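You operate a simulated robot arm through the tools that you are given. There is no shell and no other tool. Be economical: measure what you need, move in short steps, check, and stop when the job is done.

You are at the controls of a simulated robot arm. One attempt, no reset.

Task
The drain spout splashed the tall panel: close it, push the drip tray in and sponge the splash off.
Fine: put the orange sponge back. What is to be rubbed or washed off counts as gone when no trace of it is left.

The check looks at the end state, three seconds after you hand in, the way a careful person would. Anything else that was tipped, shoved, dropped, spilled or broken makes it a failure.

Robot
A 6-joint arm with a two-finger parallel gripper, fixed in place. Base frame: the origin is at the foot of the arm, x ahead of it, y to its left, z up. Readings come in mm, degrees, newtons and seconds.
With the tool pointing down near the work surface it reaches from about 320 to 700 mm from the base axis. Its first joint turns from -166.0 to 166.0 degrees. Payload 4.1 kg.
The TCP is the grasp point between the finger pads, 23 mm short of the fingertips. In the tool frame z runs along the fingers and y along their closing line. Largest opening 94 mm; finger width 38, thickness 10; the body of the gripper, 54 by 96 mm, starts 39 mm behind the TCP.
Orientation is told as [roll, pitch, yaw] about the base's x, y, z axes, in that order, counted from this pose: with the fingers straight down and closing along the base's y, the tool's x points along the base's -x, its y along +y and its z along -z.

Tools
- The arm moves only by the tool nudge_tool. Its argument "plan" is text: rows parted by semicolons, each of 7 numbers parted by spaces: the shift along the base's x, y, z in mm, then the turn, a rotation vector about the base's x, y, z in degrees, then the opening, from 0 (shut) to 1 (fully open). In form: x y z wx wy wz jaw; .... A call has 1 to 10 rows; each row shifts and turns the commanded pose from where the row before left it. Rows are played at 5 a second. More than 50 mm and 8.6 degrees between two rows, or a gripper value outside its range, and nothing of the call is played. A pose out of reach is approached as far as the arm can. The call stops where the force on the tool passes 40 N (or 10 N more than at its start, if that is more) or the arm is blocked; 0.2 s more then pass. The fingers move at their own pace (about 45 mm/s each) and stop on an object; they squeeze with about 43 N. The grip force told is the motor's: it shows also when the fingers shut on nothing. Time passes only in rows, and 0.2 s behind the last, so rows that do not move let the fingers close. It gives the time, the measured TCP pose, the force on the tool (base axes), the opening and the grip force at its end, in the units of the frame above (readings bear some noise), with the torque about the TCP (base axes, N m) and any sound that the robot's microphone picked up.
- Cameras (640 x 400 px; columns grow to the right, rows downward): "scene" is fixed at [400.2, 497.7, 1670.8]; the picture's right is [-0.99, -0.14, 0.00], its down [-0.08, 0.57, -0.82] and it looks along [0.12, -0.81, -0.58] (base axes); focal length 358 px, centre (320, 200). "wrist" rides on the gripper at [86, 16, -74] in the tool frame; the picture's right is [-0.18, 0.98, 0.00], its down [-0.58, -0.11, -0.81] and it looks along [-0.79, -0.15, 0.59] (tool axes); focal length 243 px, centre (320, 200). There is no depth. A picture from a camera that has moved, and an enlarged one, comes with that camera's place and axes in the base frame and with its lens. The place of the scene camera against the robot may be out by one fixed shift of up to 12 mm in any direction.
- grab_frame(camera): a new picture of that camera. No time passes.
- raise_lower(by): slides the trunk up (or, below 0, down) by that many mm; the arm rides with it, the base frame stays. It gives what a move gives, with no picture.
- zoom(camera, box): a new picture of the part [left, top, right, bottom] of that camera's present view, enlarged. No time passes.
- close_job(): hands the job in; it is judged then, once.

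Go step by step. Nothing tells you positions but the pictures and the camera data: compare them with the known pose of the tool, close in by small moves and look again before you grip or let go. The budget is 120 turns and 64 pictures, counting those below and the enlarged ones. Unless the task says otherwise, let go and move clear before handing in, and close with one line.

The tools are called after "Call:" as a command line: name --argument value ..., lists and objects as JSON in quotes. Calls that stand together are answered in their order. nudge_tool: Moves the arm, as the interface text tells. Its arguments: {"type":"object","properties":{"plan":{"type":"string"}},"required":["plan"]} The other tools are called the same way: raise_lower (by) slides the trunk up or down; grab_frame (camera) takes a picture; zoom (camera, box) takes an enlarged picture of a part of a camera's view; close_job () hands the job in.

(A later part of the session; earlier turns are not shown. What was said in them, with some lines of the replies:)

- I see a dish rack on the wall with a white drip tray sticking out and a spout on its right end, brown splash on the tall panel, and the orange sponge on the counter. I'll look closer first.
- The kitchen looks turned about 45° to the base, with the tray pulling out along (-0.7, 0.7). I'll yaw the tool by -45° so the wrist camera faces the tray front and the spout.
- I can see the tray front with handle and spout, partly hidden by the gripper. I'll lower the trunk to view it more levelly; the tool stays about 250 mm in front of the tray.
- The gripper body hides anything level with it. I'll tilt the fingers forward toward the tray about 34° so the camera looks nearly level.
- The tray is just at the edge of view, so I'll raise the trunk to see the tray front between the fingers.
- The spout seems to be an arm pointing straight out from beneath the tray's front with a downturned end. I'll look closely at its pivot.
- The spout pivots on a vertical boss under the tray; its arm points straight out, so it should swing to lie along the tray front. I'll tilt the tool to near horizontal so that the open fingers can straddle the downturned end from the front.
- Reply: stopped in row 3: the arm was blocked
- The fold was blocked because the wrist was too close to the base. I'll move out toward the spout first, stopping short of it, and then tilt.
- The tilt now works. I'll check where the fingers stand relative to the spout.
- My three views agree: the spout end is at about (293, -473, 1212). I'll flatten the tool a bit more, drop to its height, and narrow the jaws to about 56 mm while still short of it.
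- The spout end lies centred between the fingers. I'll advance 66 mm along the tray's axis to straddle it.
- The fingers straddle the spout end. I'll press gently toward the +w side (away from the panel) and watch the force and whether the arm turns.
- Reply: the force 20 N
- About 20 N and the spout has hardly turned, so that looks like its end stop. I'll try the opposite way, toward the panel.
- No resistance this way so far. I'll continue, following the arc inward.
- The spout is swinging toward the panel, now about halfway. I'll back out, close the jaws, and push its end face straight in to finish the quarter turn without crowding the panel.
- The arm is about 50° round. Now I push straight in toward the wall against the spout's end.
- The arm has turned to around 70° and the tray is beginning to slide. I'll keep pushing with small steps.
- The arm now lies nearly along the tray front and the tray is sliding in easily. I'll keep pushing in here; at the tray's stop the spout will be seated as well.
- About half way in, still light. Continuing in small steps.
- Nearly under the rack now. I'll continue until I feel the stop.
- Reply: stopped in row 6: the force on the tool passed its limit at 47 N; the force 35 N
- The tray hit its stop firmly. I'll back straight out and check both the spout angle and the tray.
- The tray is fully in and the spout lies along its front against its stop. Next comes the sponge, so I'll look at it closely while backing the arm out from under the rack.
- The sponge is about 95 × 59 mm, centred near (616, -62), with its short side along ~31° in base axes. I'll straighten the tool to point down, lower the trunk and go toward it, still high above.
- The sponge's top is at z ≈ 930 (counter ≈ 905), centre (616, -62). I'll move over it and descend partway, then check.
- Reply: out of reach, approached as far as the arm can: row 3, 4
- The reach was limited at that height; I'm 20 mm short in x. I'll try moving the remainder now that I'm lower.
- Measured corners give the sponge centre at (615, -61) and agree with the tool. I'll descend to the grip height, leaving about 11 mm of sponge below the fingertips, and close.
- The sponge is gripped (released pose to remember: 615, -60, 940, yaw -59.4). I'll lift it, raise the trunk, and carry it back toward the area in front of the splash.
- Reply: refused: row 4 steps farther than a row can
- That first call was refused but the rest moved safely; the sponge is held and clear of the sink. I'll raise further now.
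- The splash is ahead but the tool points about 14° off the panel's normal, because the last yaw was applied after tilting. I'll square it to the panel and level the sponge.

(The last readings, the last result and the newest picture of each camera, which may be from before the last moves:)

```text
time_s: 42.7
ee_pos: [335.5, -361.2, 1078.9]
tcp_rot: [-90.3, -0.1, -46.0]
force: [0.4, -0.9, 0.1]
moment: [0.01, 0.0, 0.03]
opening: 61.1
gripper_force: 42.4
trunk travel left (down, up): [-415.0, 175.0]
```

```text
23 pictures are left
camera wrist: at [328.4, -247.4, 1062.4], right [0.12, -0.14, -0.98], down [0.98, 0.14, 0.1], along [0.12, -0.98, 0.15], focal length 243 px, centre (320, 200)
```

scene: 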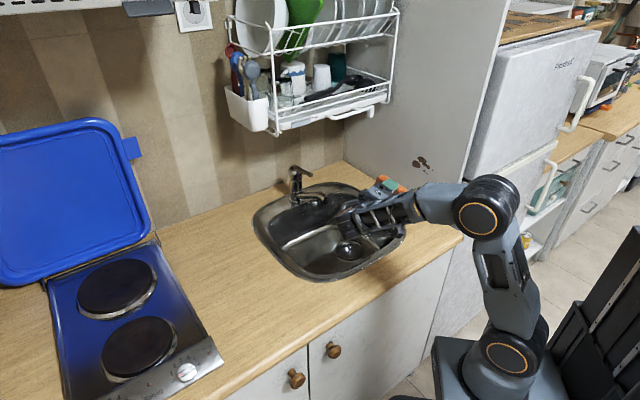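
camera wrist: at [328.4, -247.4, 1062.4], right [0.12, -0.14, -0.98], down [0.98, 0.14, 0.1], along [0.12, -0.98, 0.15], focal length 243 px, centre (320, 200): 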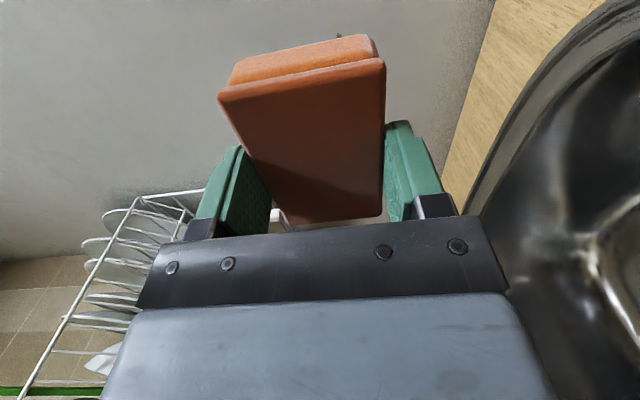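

Squared up; the splash spans about d -520…-590, z 1035…1100 on the panel. I'll move in front of it, about 20 mm short of contact.

Call:
nudge_tool --plan "-17 -35 -2 0 0 0 0.3;-17 -35 -2 0 0 0 0.3;-17 -35 -2 0 0 0 0.3;-17 -35 -2 0 0 0 0.3;-16 -34 -3 0 0 0 0.3;0 0 0 0 0 0 0.3"

Call:
zoom --camera "scene" --box '[340, 110, 500, 210]'

Call:
grab_frame --camera "wrist"

```text
time_s: 44.1
ee_pos: [250.4, -535.9, 1066.4]
tcp_rot: [-90.3, 0.1, -46.0]
force: [0.6, -0.8, -1.0]
moment: [-0.03, 0.0, -0.01]
opening: 60.9
gripper_force: 43.1
trunk travel left (down, up): [-415.0, 175.0]
```

```text
4.00 times, centred on (420, 160) of scene
camera zoom: at [400.2, 497.7, 1670.8], right [-0.99, -0.14, 0.0], down [-0.08, 0.57, -0.82], along [0.12, -0.81, -0.58], focal length 1430 px, centre (-80, 360)
```

zoom: 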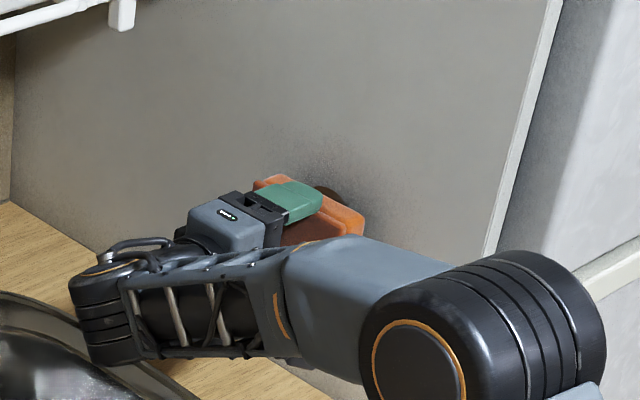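

```text
21 pictures are left
camera wrist: at [244.0, -421.8, 1050.4], right [0.12, -0.14, -0.98], down [0.98, 0.14, 0.1], along [0.13, -0.98, 0.15], focal length 243 px, centre (320, 200)
```

wrist: 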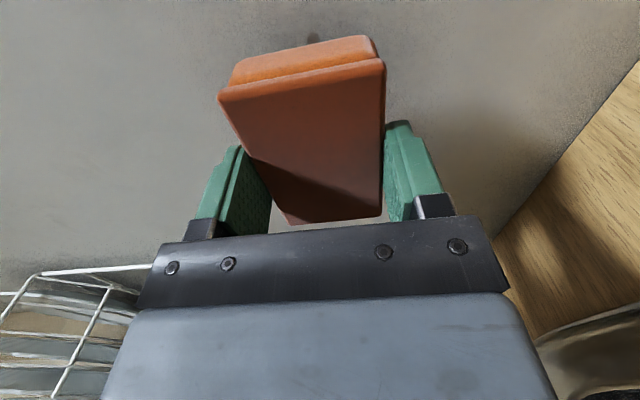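

Aligned just short of the panel. I'll press toward it in 4 mm steps until light contact.

Call:
nudge_tool --plan "-2.8 -2.8 0 0 0 0 0.3;-2.8 -2.8 0 0 0 0 0.3;-2.8 -2.8 0 0 0 0 0.3;-2.8 -2.8 0 0 0 0 0.3;0 0 0 0 0 0 0.3"

```text
time_s: 45.3
ee_pos: [238.4, -546.0, 1067.3]
tcp_rot: [-90.3, 0.1, -46.1]
force: [0.1, -0.7, -0.4]
moment: [0.03, -0.01, 0.05]
opening: 60.7
gripper_force: 43.2
trunk travel left (down, up): [-415.0, 175.0]
```

Call:
nudge_tool --plan "-1.4 -1.4 0 0 0 0 0.3;-1.4 -1.4 0 0 0 0 0.3;-1.4 -1.4 0 0 0 0 0.3;-1.4 -1.4 0 0 0 0 0.3;0 0 0 0 0 0 0.3"

```text
time_s: 46.5
ee_pos: [237.9, -550.0, 1068.0]
tcp_rot: [-90.5, 0.0, -45.8]
force: [16.5, 20.8, -3.0]
moment: [0.78, -0.49, 1.19]
opening: 61.2
gripper_force: 42.7
trunk travel left (down, up): [-415.0, 175.0]
```

Contact at about 26 N. I'll ease off a little and start rubbing along the panel.

Call:
nudge_tool --plan "1.5 1.5 0 0 0 0 0.3;-9 9 0 0 0 0 0.3;-9 9 0 0 0 0 0.3;-9 9 0 0 0 0 0.3;9 -9 0 0 0 0 0.3;9 -9 0 0 0 0 0.3;9 -9 0 0 0 0 0.3;9 -9 0 0 0 0 0.3;9 -9 0 0 0 0 0.3;9 -9 0 0 0 0 0.3"

```text
time_s: 48.7
ee_pos: [263.4, -576.0, 1068.6]
tcp_rot: [-90.5, 0.0, -46.0]
force: [7.4, 11.6, 0.6]
moment: [0.17, -0.2, 0.49]
opening: 60.8
gripper_force: 43.4
trunk travel left (down, up): [-415.0, 175.0]
```

Steady at about 13 N. I'll cover a higher and a lower band.

Call:
nudge_tool --plan "0 0 18 0 0 0 0.3;-10 10 0 0 0 0 0.3;-10 10 0 0 0 0 0.3;-10 10 0 0 0 0 0.3;-10 10 0 0 0 0 0.3;-10 10 0 0 0 0 0.3;0 0 -18 0 0 0 0.3;0 0 -18 0 0 0 0.3;10 -10 0 0 0 0 0.3;10 -10 0 0 0 0 0.3"

Call:
nudge_tool --plan "10 -10 0 0 0 0 0.3;10 -10 0 0 0 0 0.3;10 -10 0 0 0 0 0.3;-10 10 0 0 0 0 0.3;-10 10 0 0 0 0 0.3;-10 10 0 0 0 0 0.3;-10 10 0 0 0 0 0.3;-10 10 0 0 0 0 0.3;0 0 18 0 0 0 0.3;0 0 0 0 0 0 0.3"

Call:
nudge_tool --plan "7 7 0 0 0 0 0.3;25 25 0 0 0 0 0.3;30 30 0 0 0 0 0.3;30 30 0 0 0 0 0.3;20 30 -10 0 0 0 0.3;20 30 -10 0 0 0 0.3;0 0 0 0 0 0 0.3"

Call:
zoom --camera "scene" --box '[380, 130, 476, 190]'

```text
time_s: 50.9
ee_pos: [233.3, -547.1, 1049.3]
tcp_rot: [-90.3, 0.1, -45.9]
force: [5.2, 7.9, -1.6]
moment: [0.18, -0.1, 0.04]
opening: 61.0
gripper_force: 42.9
trunk travel left (down, up): [-415.0, 175.0]
```

```text
time_s: 53.1
ee_pos: [213.5, -527.3, 1066.6]
tcp_rot: [-90.4, 0.0, -46.1]
force: [6.2, 6.8, -3.2]
moment: [0.23, -0.11, 0.17]
opening: 61.2
gripper_force: 42.7
trunk travel left (down, up): [-415.0, 175.0]
```

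```text
time_s: 54.7
ee_pos: [345.4, -374.7, 1048.2]
tcp_rot: [-90.3, 0.1, -46.1]
force: [0.1, 0.0, -0.4]
moment: [-0.01, 0.0, 0.0]
opening: 61.1
gripper_force: 42.6
trunk travel left (down, up): [-415.0, 175.0]
```

```text
6.67 times, centred on (428, 160) of scene
camera zoom: at [400.2, 497.7, 1670.8], right [-0.99, -0.14, 0.0], down [-0.08, 0.57, -0.82], along [0.12, -0.81, -0.58], focal length 2384 px, centre (-400, 467)
```

zoom: 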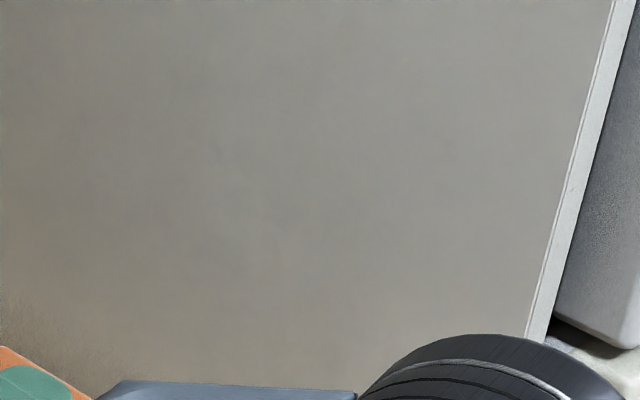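

The splash looks gone from the scene view. I'll verify from the wrist camera too.

Call:
zoom --camera "wrist" --box '[160, 0, 480, 200]'

Call:
zoom --camera "scene" --box '[402, 148, 442, 174]'

```text
2.00 times, centred on (320, 100) of wrist
camera zoom: at [338.2, -261.4, 1031.0], right [0.12, -0.14, -0.98], down [0.98, 0.14, 0.1], along [0.12, -0.98, 0.15], focal length 485 px, centre (320, 400)
```

zoom: 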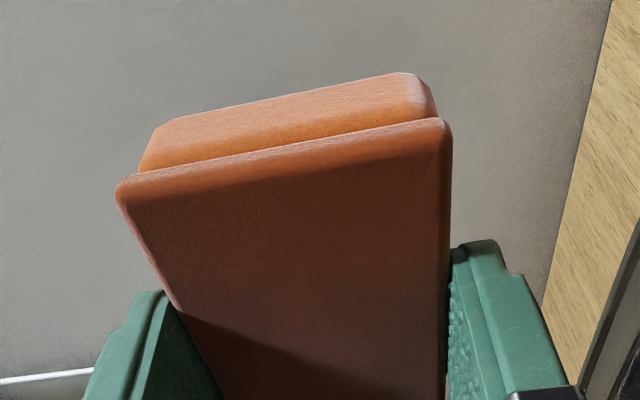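

```text
15.38 times, centred on (422, 161) of scene
camera zoom: at [400.2, 497.7, 1670.8], right [-0.99, -0.14, 0.0], down [-0.08, 0.57, -0.82], along [0.12, -0.81, -0.58], focal length 5500 px, centre (-1249, 800)
```

zoom: 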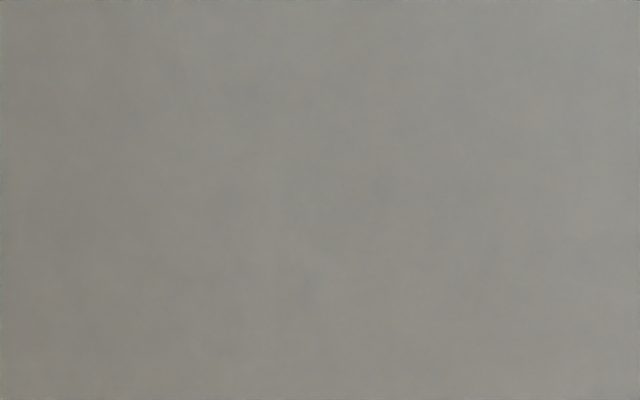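

It looks clean, but a trace would fail the job, so I'll do one more rubbing round across the same area for safety.

Call:
nudge_tool --plan "-24 -41 5 0 0 0 0.3;-24 -41 5 0 0 0 0.3;-24 -41 5 0 0 0 0.3;-25 -40 5 0 0 0 0.3;0 0 0 0 0 0 0.3;-3.5 -3.5 0 0 0 0 0.3;-3.5 -3.5 0 0 0 0 0.3;-3.2 -3.2 0 0 0 0 0.3;-3.2 -3.2 0 0 0 0 0.3;0 0 0 0 0 0 0.3"

```text
time_s: 56.9
ee_pos: [236.2, -550.3, 1066.5]
tcp_rot: [-90.3, 0.1, -45.9]
force: [8.7, 16.3, -3.4]
moment: [0.33, -0.25, -0.14]
opening: 60.9
gripper_force: 42.6
trunk travel left (down, up): [-415.0, 175.0]
```

Call:
nudge_tool --plan "-10 10 0 0 0 0 0.3;-10 10 0 0 0 0 0.3;-10 10 0 0 0 0 0.3;10 -10 10 0 0 0 0.3;10 -10 10 0 0 0 0.3;10 -10 0 0 0 0 0.3;10 -10 0 0 0 0 0.3;10 -10 0 0 0 0 0.3;10 -10 0 0 0 0 0.3;0 0 -20 0 0 0 0.3"

Call:
nudge_tool --plan "0 0 -20 0 0 0 0.3;-10 10 0 0 0 0 0.3;-10 10 0 0 0 0 0.3;-10 10 0 0 0 0 0.3;-10 10 0 0 0 0 0.3;-10 10 0 0 0 0 0.3;-10 10 0 0 0 0 0.3;10 -10 10 0 0 0 0.3;10 -10 10 0 0 0 0.3;10 -10 0 0 0 0 0.3"

Call:
nudge_tool --plan "7 7 0 0 0 0 0.3;25 25 0 0 0 0 0.3;30 30 0 0 0 0 0.3;30 30 0 0 0 0 0.3;20 30 0 0 0 0 0.3;20 30 0 0 0 0 0.3;0 0 0 0 0 0 0.3"

```text
time_s: 59.1
ee_pos: [267.2, -580.8, 1070.5]
tcp_rot: [-90.5, -0.1, -46.0]
force: [17.9, 14.0, 8.6]
moment: [0.16, 0.05, -0.22]
opening: 61.0
gripper_force: 43.2
trunk travel left (down, up): [-415.0, 175.0]
```

```text
time_s: 61.3
ee_pos: [235.0, -549.7, 1069.5]
tcp_rot: [-90.5, -0.1, -46.0]
force: [13.1, 25.5, 0.7]
moment: [0.34, -0.17, -0.01]
opening: 60.9
gripper_force: 43.1
trunk travel left (down, up): [-415.0, 175.0]
```

```text
time_s: 62.9
ee_pos: [366.2, -398.7, 1067.4]
tcp_rot: [-90.3, 0.0, -46.1]
force: [0.6, 0.1, -0.2]
moment: [-0.01, 0.04, -0.01]
opening: 61.0
gripper_force: 43.0
trunk travel left (down, up): [-415.0, 175.0]
```

Second round done. I'll carry the sponge back, tilting the tool down again on the way.

Call:
nudge_tool --plan "15 19 0 5.6 -5.6 0 0.3;15 19 0 5.6 -5.6 0 0.3;15 19 0 5.6 -5.6 0 0.3;15 19 0 5.6 -5.6 0 0.3;15 19 0 5.6 -5.6 0 0.3;15 19 0 5.6 -5.6 0 0.3;15 19 0 5.6 -5.6 0 0.3;15 19 0 5.6 -5.6 0 0.3;15 19 0 5.6 -5.6 0 0.3;0 0 0 0 0 0 0.3"

Call:
grab_frame --camera "scene"

```text
time_s: 65.1
ee_pos: [501.8, -227.5, 1067.6]
tcp_rot: [-18.8, 1.0, -45.4]
force: [1.0, 0.7, -0.2]
moment: [-0.05, 0.04, 0.01]
opening: 61.3
gripper_force: 43.2
trunk travel left (down, up): [-415.0, 175.0]
```

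```text
17 pictures are left
```

scene: 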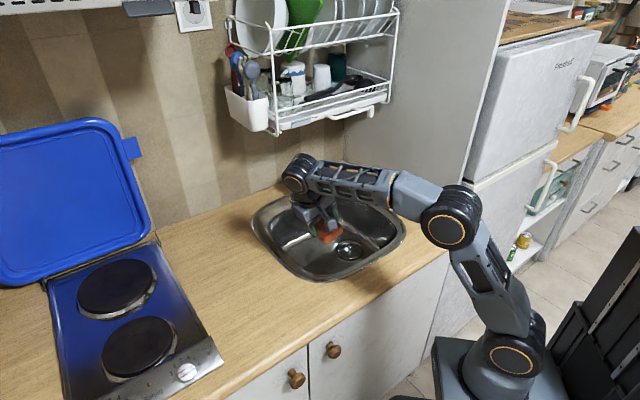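

The panel is clean. I'll finish leveling the tool, restore the original yaw and move toward the sponge's spot while lowering the trunk partly.

Call:
nudge_tool --plan "15 20 0 5.6 -5.6 0 0.3;15 20 0 5.6 -5.6 0 0.3;10 20 0 2.1 -2.1 0 0.3;10 20 0 0 0 -7 0.3;10 15 0 0 0 -7 0.3;0 0 0 0 0 0 0.3"

Call:
raise_lower --by -90

```text
time_s: 66.5
ee_pos: [560.7, -134.9, 1066.5]
tcp_rot: [-0.2, 1.1, -59.1]
force: [-0.3, -0.4, 0.8]
moment: [-0.02, 0.01, 0.0]
opening: 61.1
gripper_force: 43.1
trunk travel left (down, up): [-415.0, 175.0]
```

```text
time_s: 67.8
ee_pos: [561.5, -134.1, 978.0]
tcp_rot: [-0.1, 1.1, -59.1]
force: [1.0, -1.6, 0.3]
moment: [0.02, -0.03, -0.05]
opening: 60.7
gripper_force: 42.8
trunk travel left (down, up): [-325.0, 265.0]
```

Now over to the original spot and down to just above the grip height.

Call:
nudge_tool --plan "18 25 0 -0.4 -1.4 0 0.3;18 25 0 0 0 0 0.3;17.7 23.9 0 0 0 0 0.3;0 0 0 0 0 0 0.3;0 0 -12 0 0 0 0.3;0 0 -12 0 0 0 0.3;0 0 -7 0 0 0 0.3;0 0 0 0 0 0 0.3"

Call:
grab_frame --camera "wrist"

```text
time_s: 69.6
ee_pos: [615.1, -60.5, 945.0]
tcp_rot: [0.9, 0.0, -58.9]
force: [-0.2, 0.5, 0.2]
moment: [0.01, -0.01, -0.02]
opening: 60.8
gripper_force: 43.1
trunk travel left (down, up): [-325.0, 265.0]
```

```text
16 pictures are left
camera wrist: at [582.9, 21.6, 1020.8], right [0.94, 0.35, 0.01], down [0.2, -0.56, 0.8], along [0.29, -0.75, -0.59], focal length 243 px, centre (320, 200)
```

wrist: 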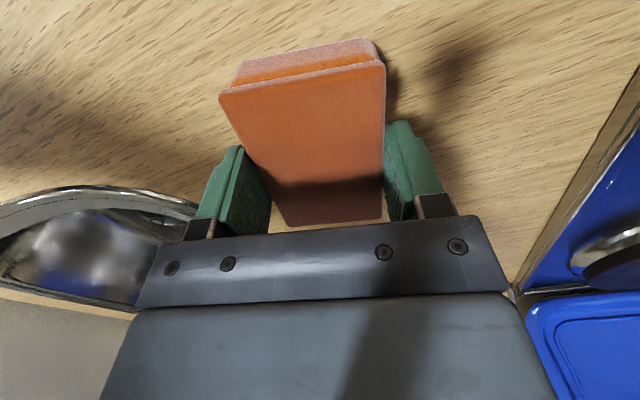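

Pose matches the original within a millimetre or so, about 4 mm high. I'll lower onto the counter in tiny steps.

Call:
nudge_tool --plan "0 0 -1.5 0 0 -0.4 0.3;0 0 -1.5 0 0 0 0.3;0 0 -1 0 0 0 0.3;0 0 0 0 0 0 0.3"

```text
time_s: 70.6
ee_pos: [614.6, -59.2, 942.1]
tcp_rot: [0.8, 0.1, -59.4]
force: [-0.3, -0.2, -0.4]
moment: [0.01, -0.03, 0.01]
opening: 60.9
gripper_force: 42.7
trunk travel left (down, up): [-325.0, 265.0]
```

Call:
nudge_tool --plan "0 0 -0.8 0 0 0 0.3;0 0 -0.8 0 0 0 0.3;0 0 0 0 0 0 0.3"

```text
time_s: 71.4
ee_pos: [615.0, -60.0, 941.1]
tcp_rot: [0.8, 0.1, -59.4]
force: [0.4, -0.1, 0.7]
moment: [-0.01, 0.0, -0.02]
opening: 61.0
gripper_force: 43.1
trunk travel left (down, up): [-325.0, 265.0]
```

Just about touching the counter at the original grip height. I'll release slowly and lift straight up.

Call:
nudge_tool --plan "0 0 -0.7 0 0 0 0.3;0 0 0 0 0 0 0.7;0 0 0 0 0 0 0.85;0 0 0 0 0 0 1;0 0 0 0 0 0 1;0 0 15 0 0 0 1;0 0 20 0 0 0 1;0 0 20 0 0 0 1;0 0 0 0 0 0 1"

Call:
raise_lower --by 120

Call:
nudge_tool --plan "-35 -10 0 0 0 0 1;-35 -10 0 0 0 0 1;-35 -10 0 0 0 0 1;-35 -10 0 0 0 0 1;-35 -10 0 0 0 0 1;0 0 0 0 0 0 1"

Call:
grab_frame --camera "scene"

Call:
zoom --camera "scene" --box '[228, 272, 308, 338]'

Call:
zoom --camera "scene" --box '[320, 80, 480, 180]'

```text
time_s: 73.4
ee_pos: [615.4, -61.6, 995.3]
tcp_rot: [0.7, 0.0, -59.4]
force: [-0.1, -0.4, 0.1]
moment: [0.01, 0.06, -0.03]
opening: 94.1
gripper_force: 0.0
trunk travel left (down, up): [-325.0, 265.0]
```

```text
time_s: 74.9
ee_pos: [614.5, -60.4, 1114.1]
tcp_rot: [0.8, 0.0, -59.5]
force: [-0.6, -0.1, -0.5]
moment: [0.0, 0.0, 0.0]
opening: 93.9
gripper_force: 0.1
trunk travel left (down, up): [-445.0, 145.0]
```

```text
time_s: 76.3
ee_pos: [440.1, -112.4, 1114.5]
tcp_rot: [0.8, 0.0, -59.4]
force: [0.1, 0.4, -0.9]
moment: [0.01, -0.02, 0.03]
opening: 94.4
gripper_force: 0.1
trunk travel left (down, up): [-445.0, 145.0]
```

```text
15 pictures are left
```

scene: 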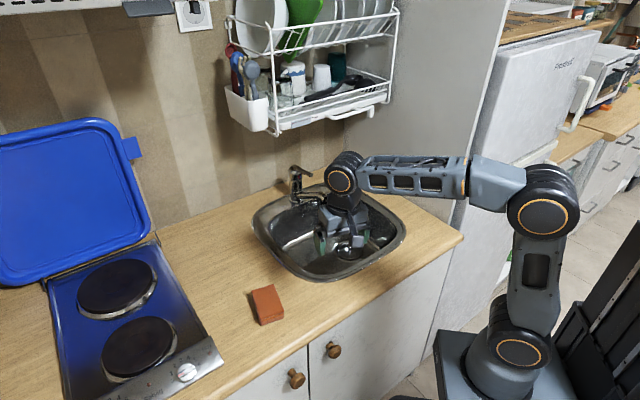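

```text
6.06 times, centred on (268, 305) of scene
camera zoom: at [400.2, 497.7, 1670.8], right [-0.99, -0.14, 0.0], down [-0.08, 0.57, -0.82], along [0.12, -0.81, -0.58], focal length 2167 px, centre (635, -436)
```

zoom: 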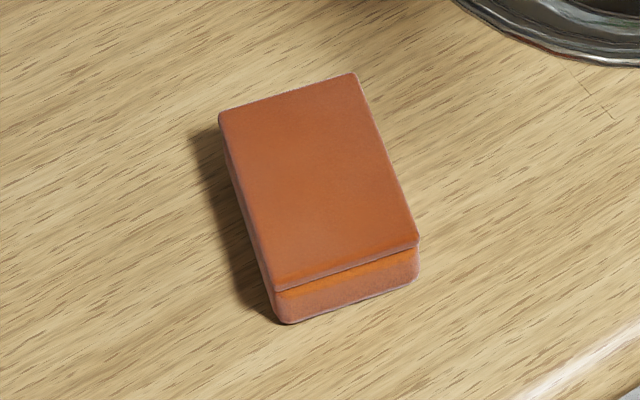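

```text
4.00 times, centred on (400, 130) of scene
camera zoom: at [400.2, 497.7, 1670.8], right [-0.99, -0.14, 0.0], down [-0.08, 0.57, -0.82], along [0.12, -0.81, -0.58], focal length 1430 px, centre (0, 480)
```

zoom: 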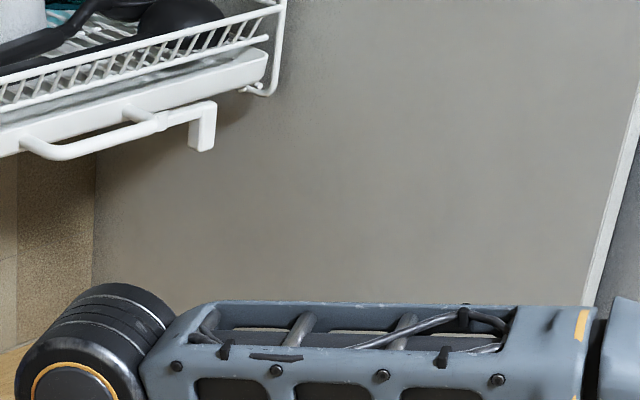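

Sponge is back as it was. The arm hides the former splash area, so I'll move it aside for a final check of the panel, tray and spout.

Call:
nudge_tool --plan "-10 35 0 0 0 0 1;-10 35 0 0 0 0 1;-10 35 0 0 0 0 1;-10 35 0 0 0 0 1;-10 35 0 0 0 0 1;0 0 0 0 0 0 1"

Call:
zoom --camera "scene" --box '[370, 120, 466, 180]'

Call:
zoom --camera "scene" --box '[260, 70, 400, 157]'

```text
time_s: 77.7
ee_pos: [389.3, 63.7, 1115.9]
tcp_rot: [0.8, 0.0, -59.4]
force: [-0.9, -0.7, -0.2]
moment: [-0.02, 0.04, 0.04]
opening: 94.1
gripper_force: 0.1
trunk travel left (down, up): [-445.0, 145.0]
```

```text
6.67 times, centred on (418, 150) of scene
camera zoom: at [400.2, 497.7, 1670.8], right [-0.99, -0.14, 0.0], down [-0.08, 0.57, -0.82], along [0.12, -0.81, -0.58], focal length 2384 px, centre (-333, 533)
```

zoom: 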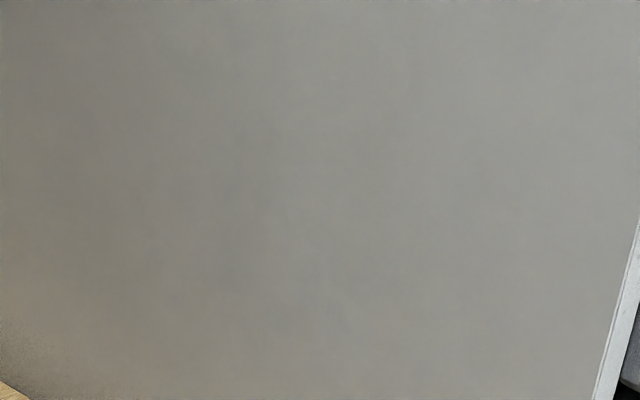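

```text
4.57 times, centred on (330, 114) of scene
camera zoom: at [400.2, 497.7, 1670.8], right [-0.99, -0.14, 0.0], down [-0.08, 0.57, -0.82], along [0.12, -0.81, -0.58], focal length 1634 px, centre (274, 595)
```

zoom: 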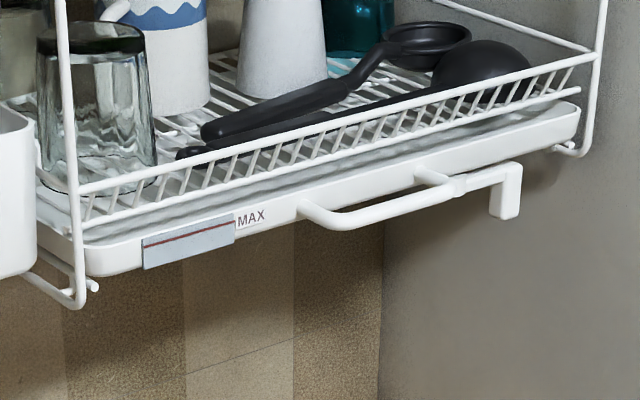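

The panel is clean, the spout lies along the tray front at its stop, the tray is fully in, and the sponge is back in its place. I'm handing in.

Call:
close_job

```text
The job is handed in.
```

I closed the drain spout, pushed the drip tray in to its stop, sponged the splash off the panel until no trace showed, and put the orange sponge back where it was.
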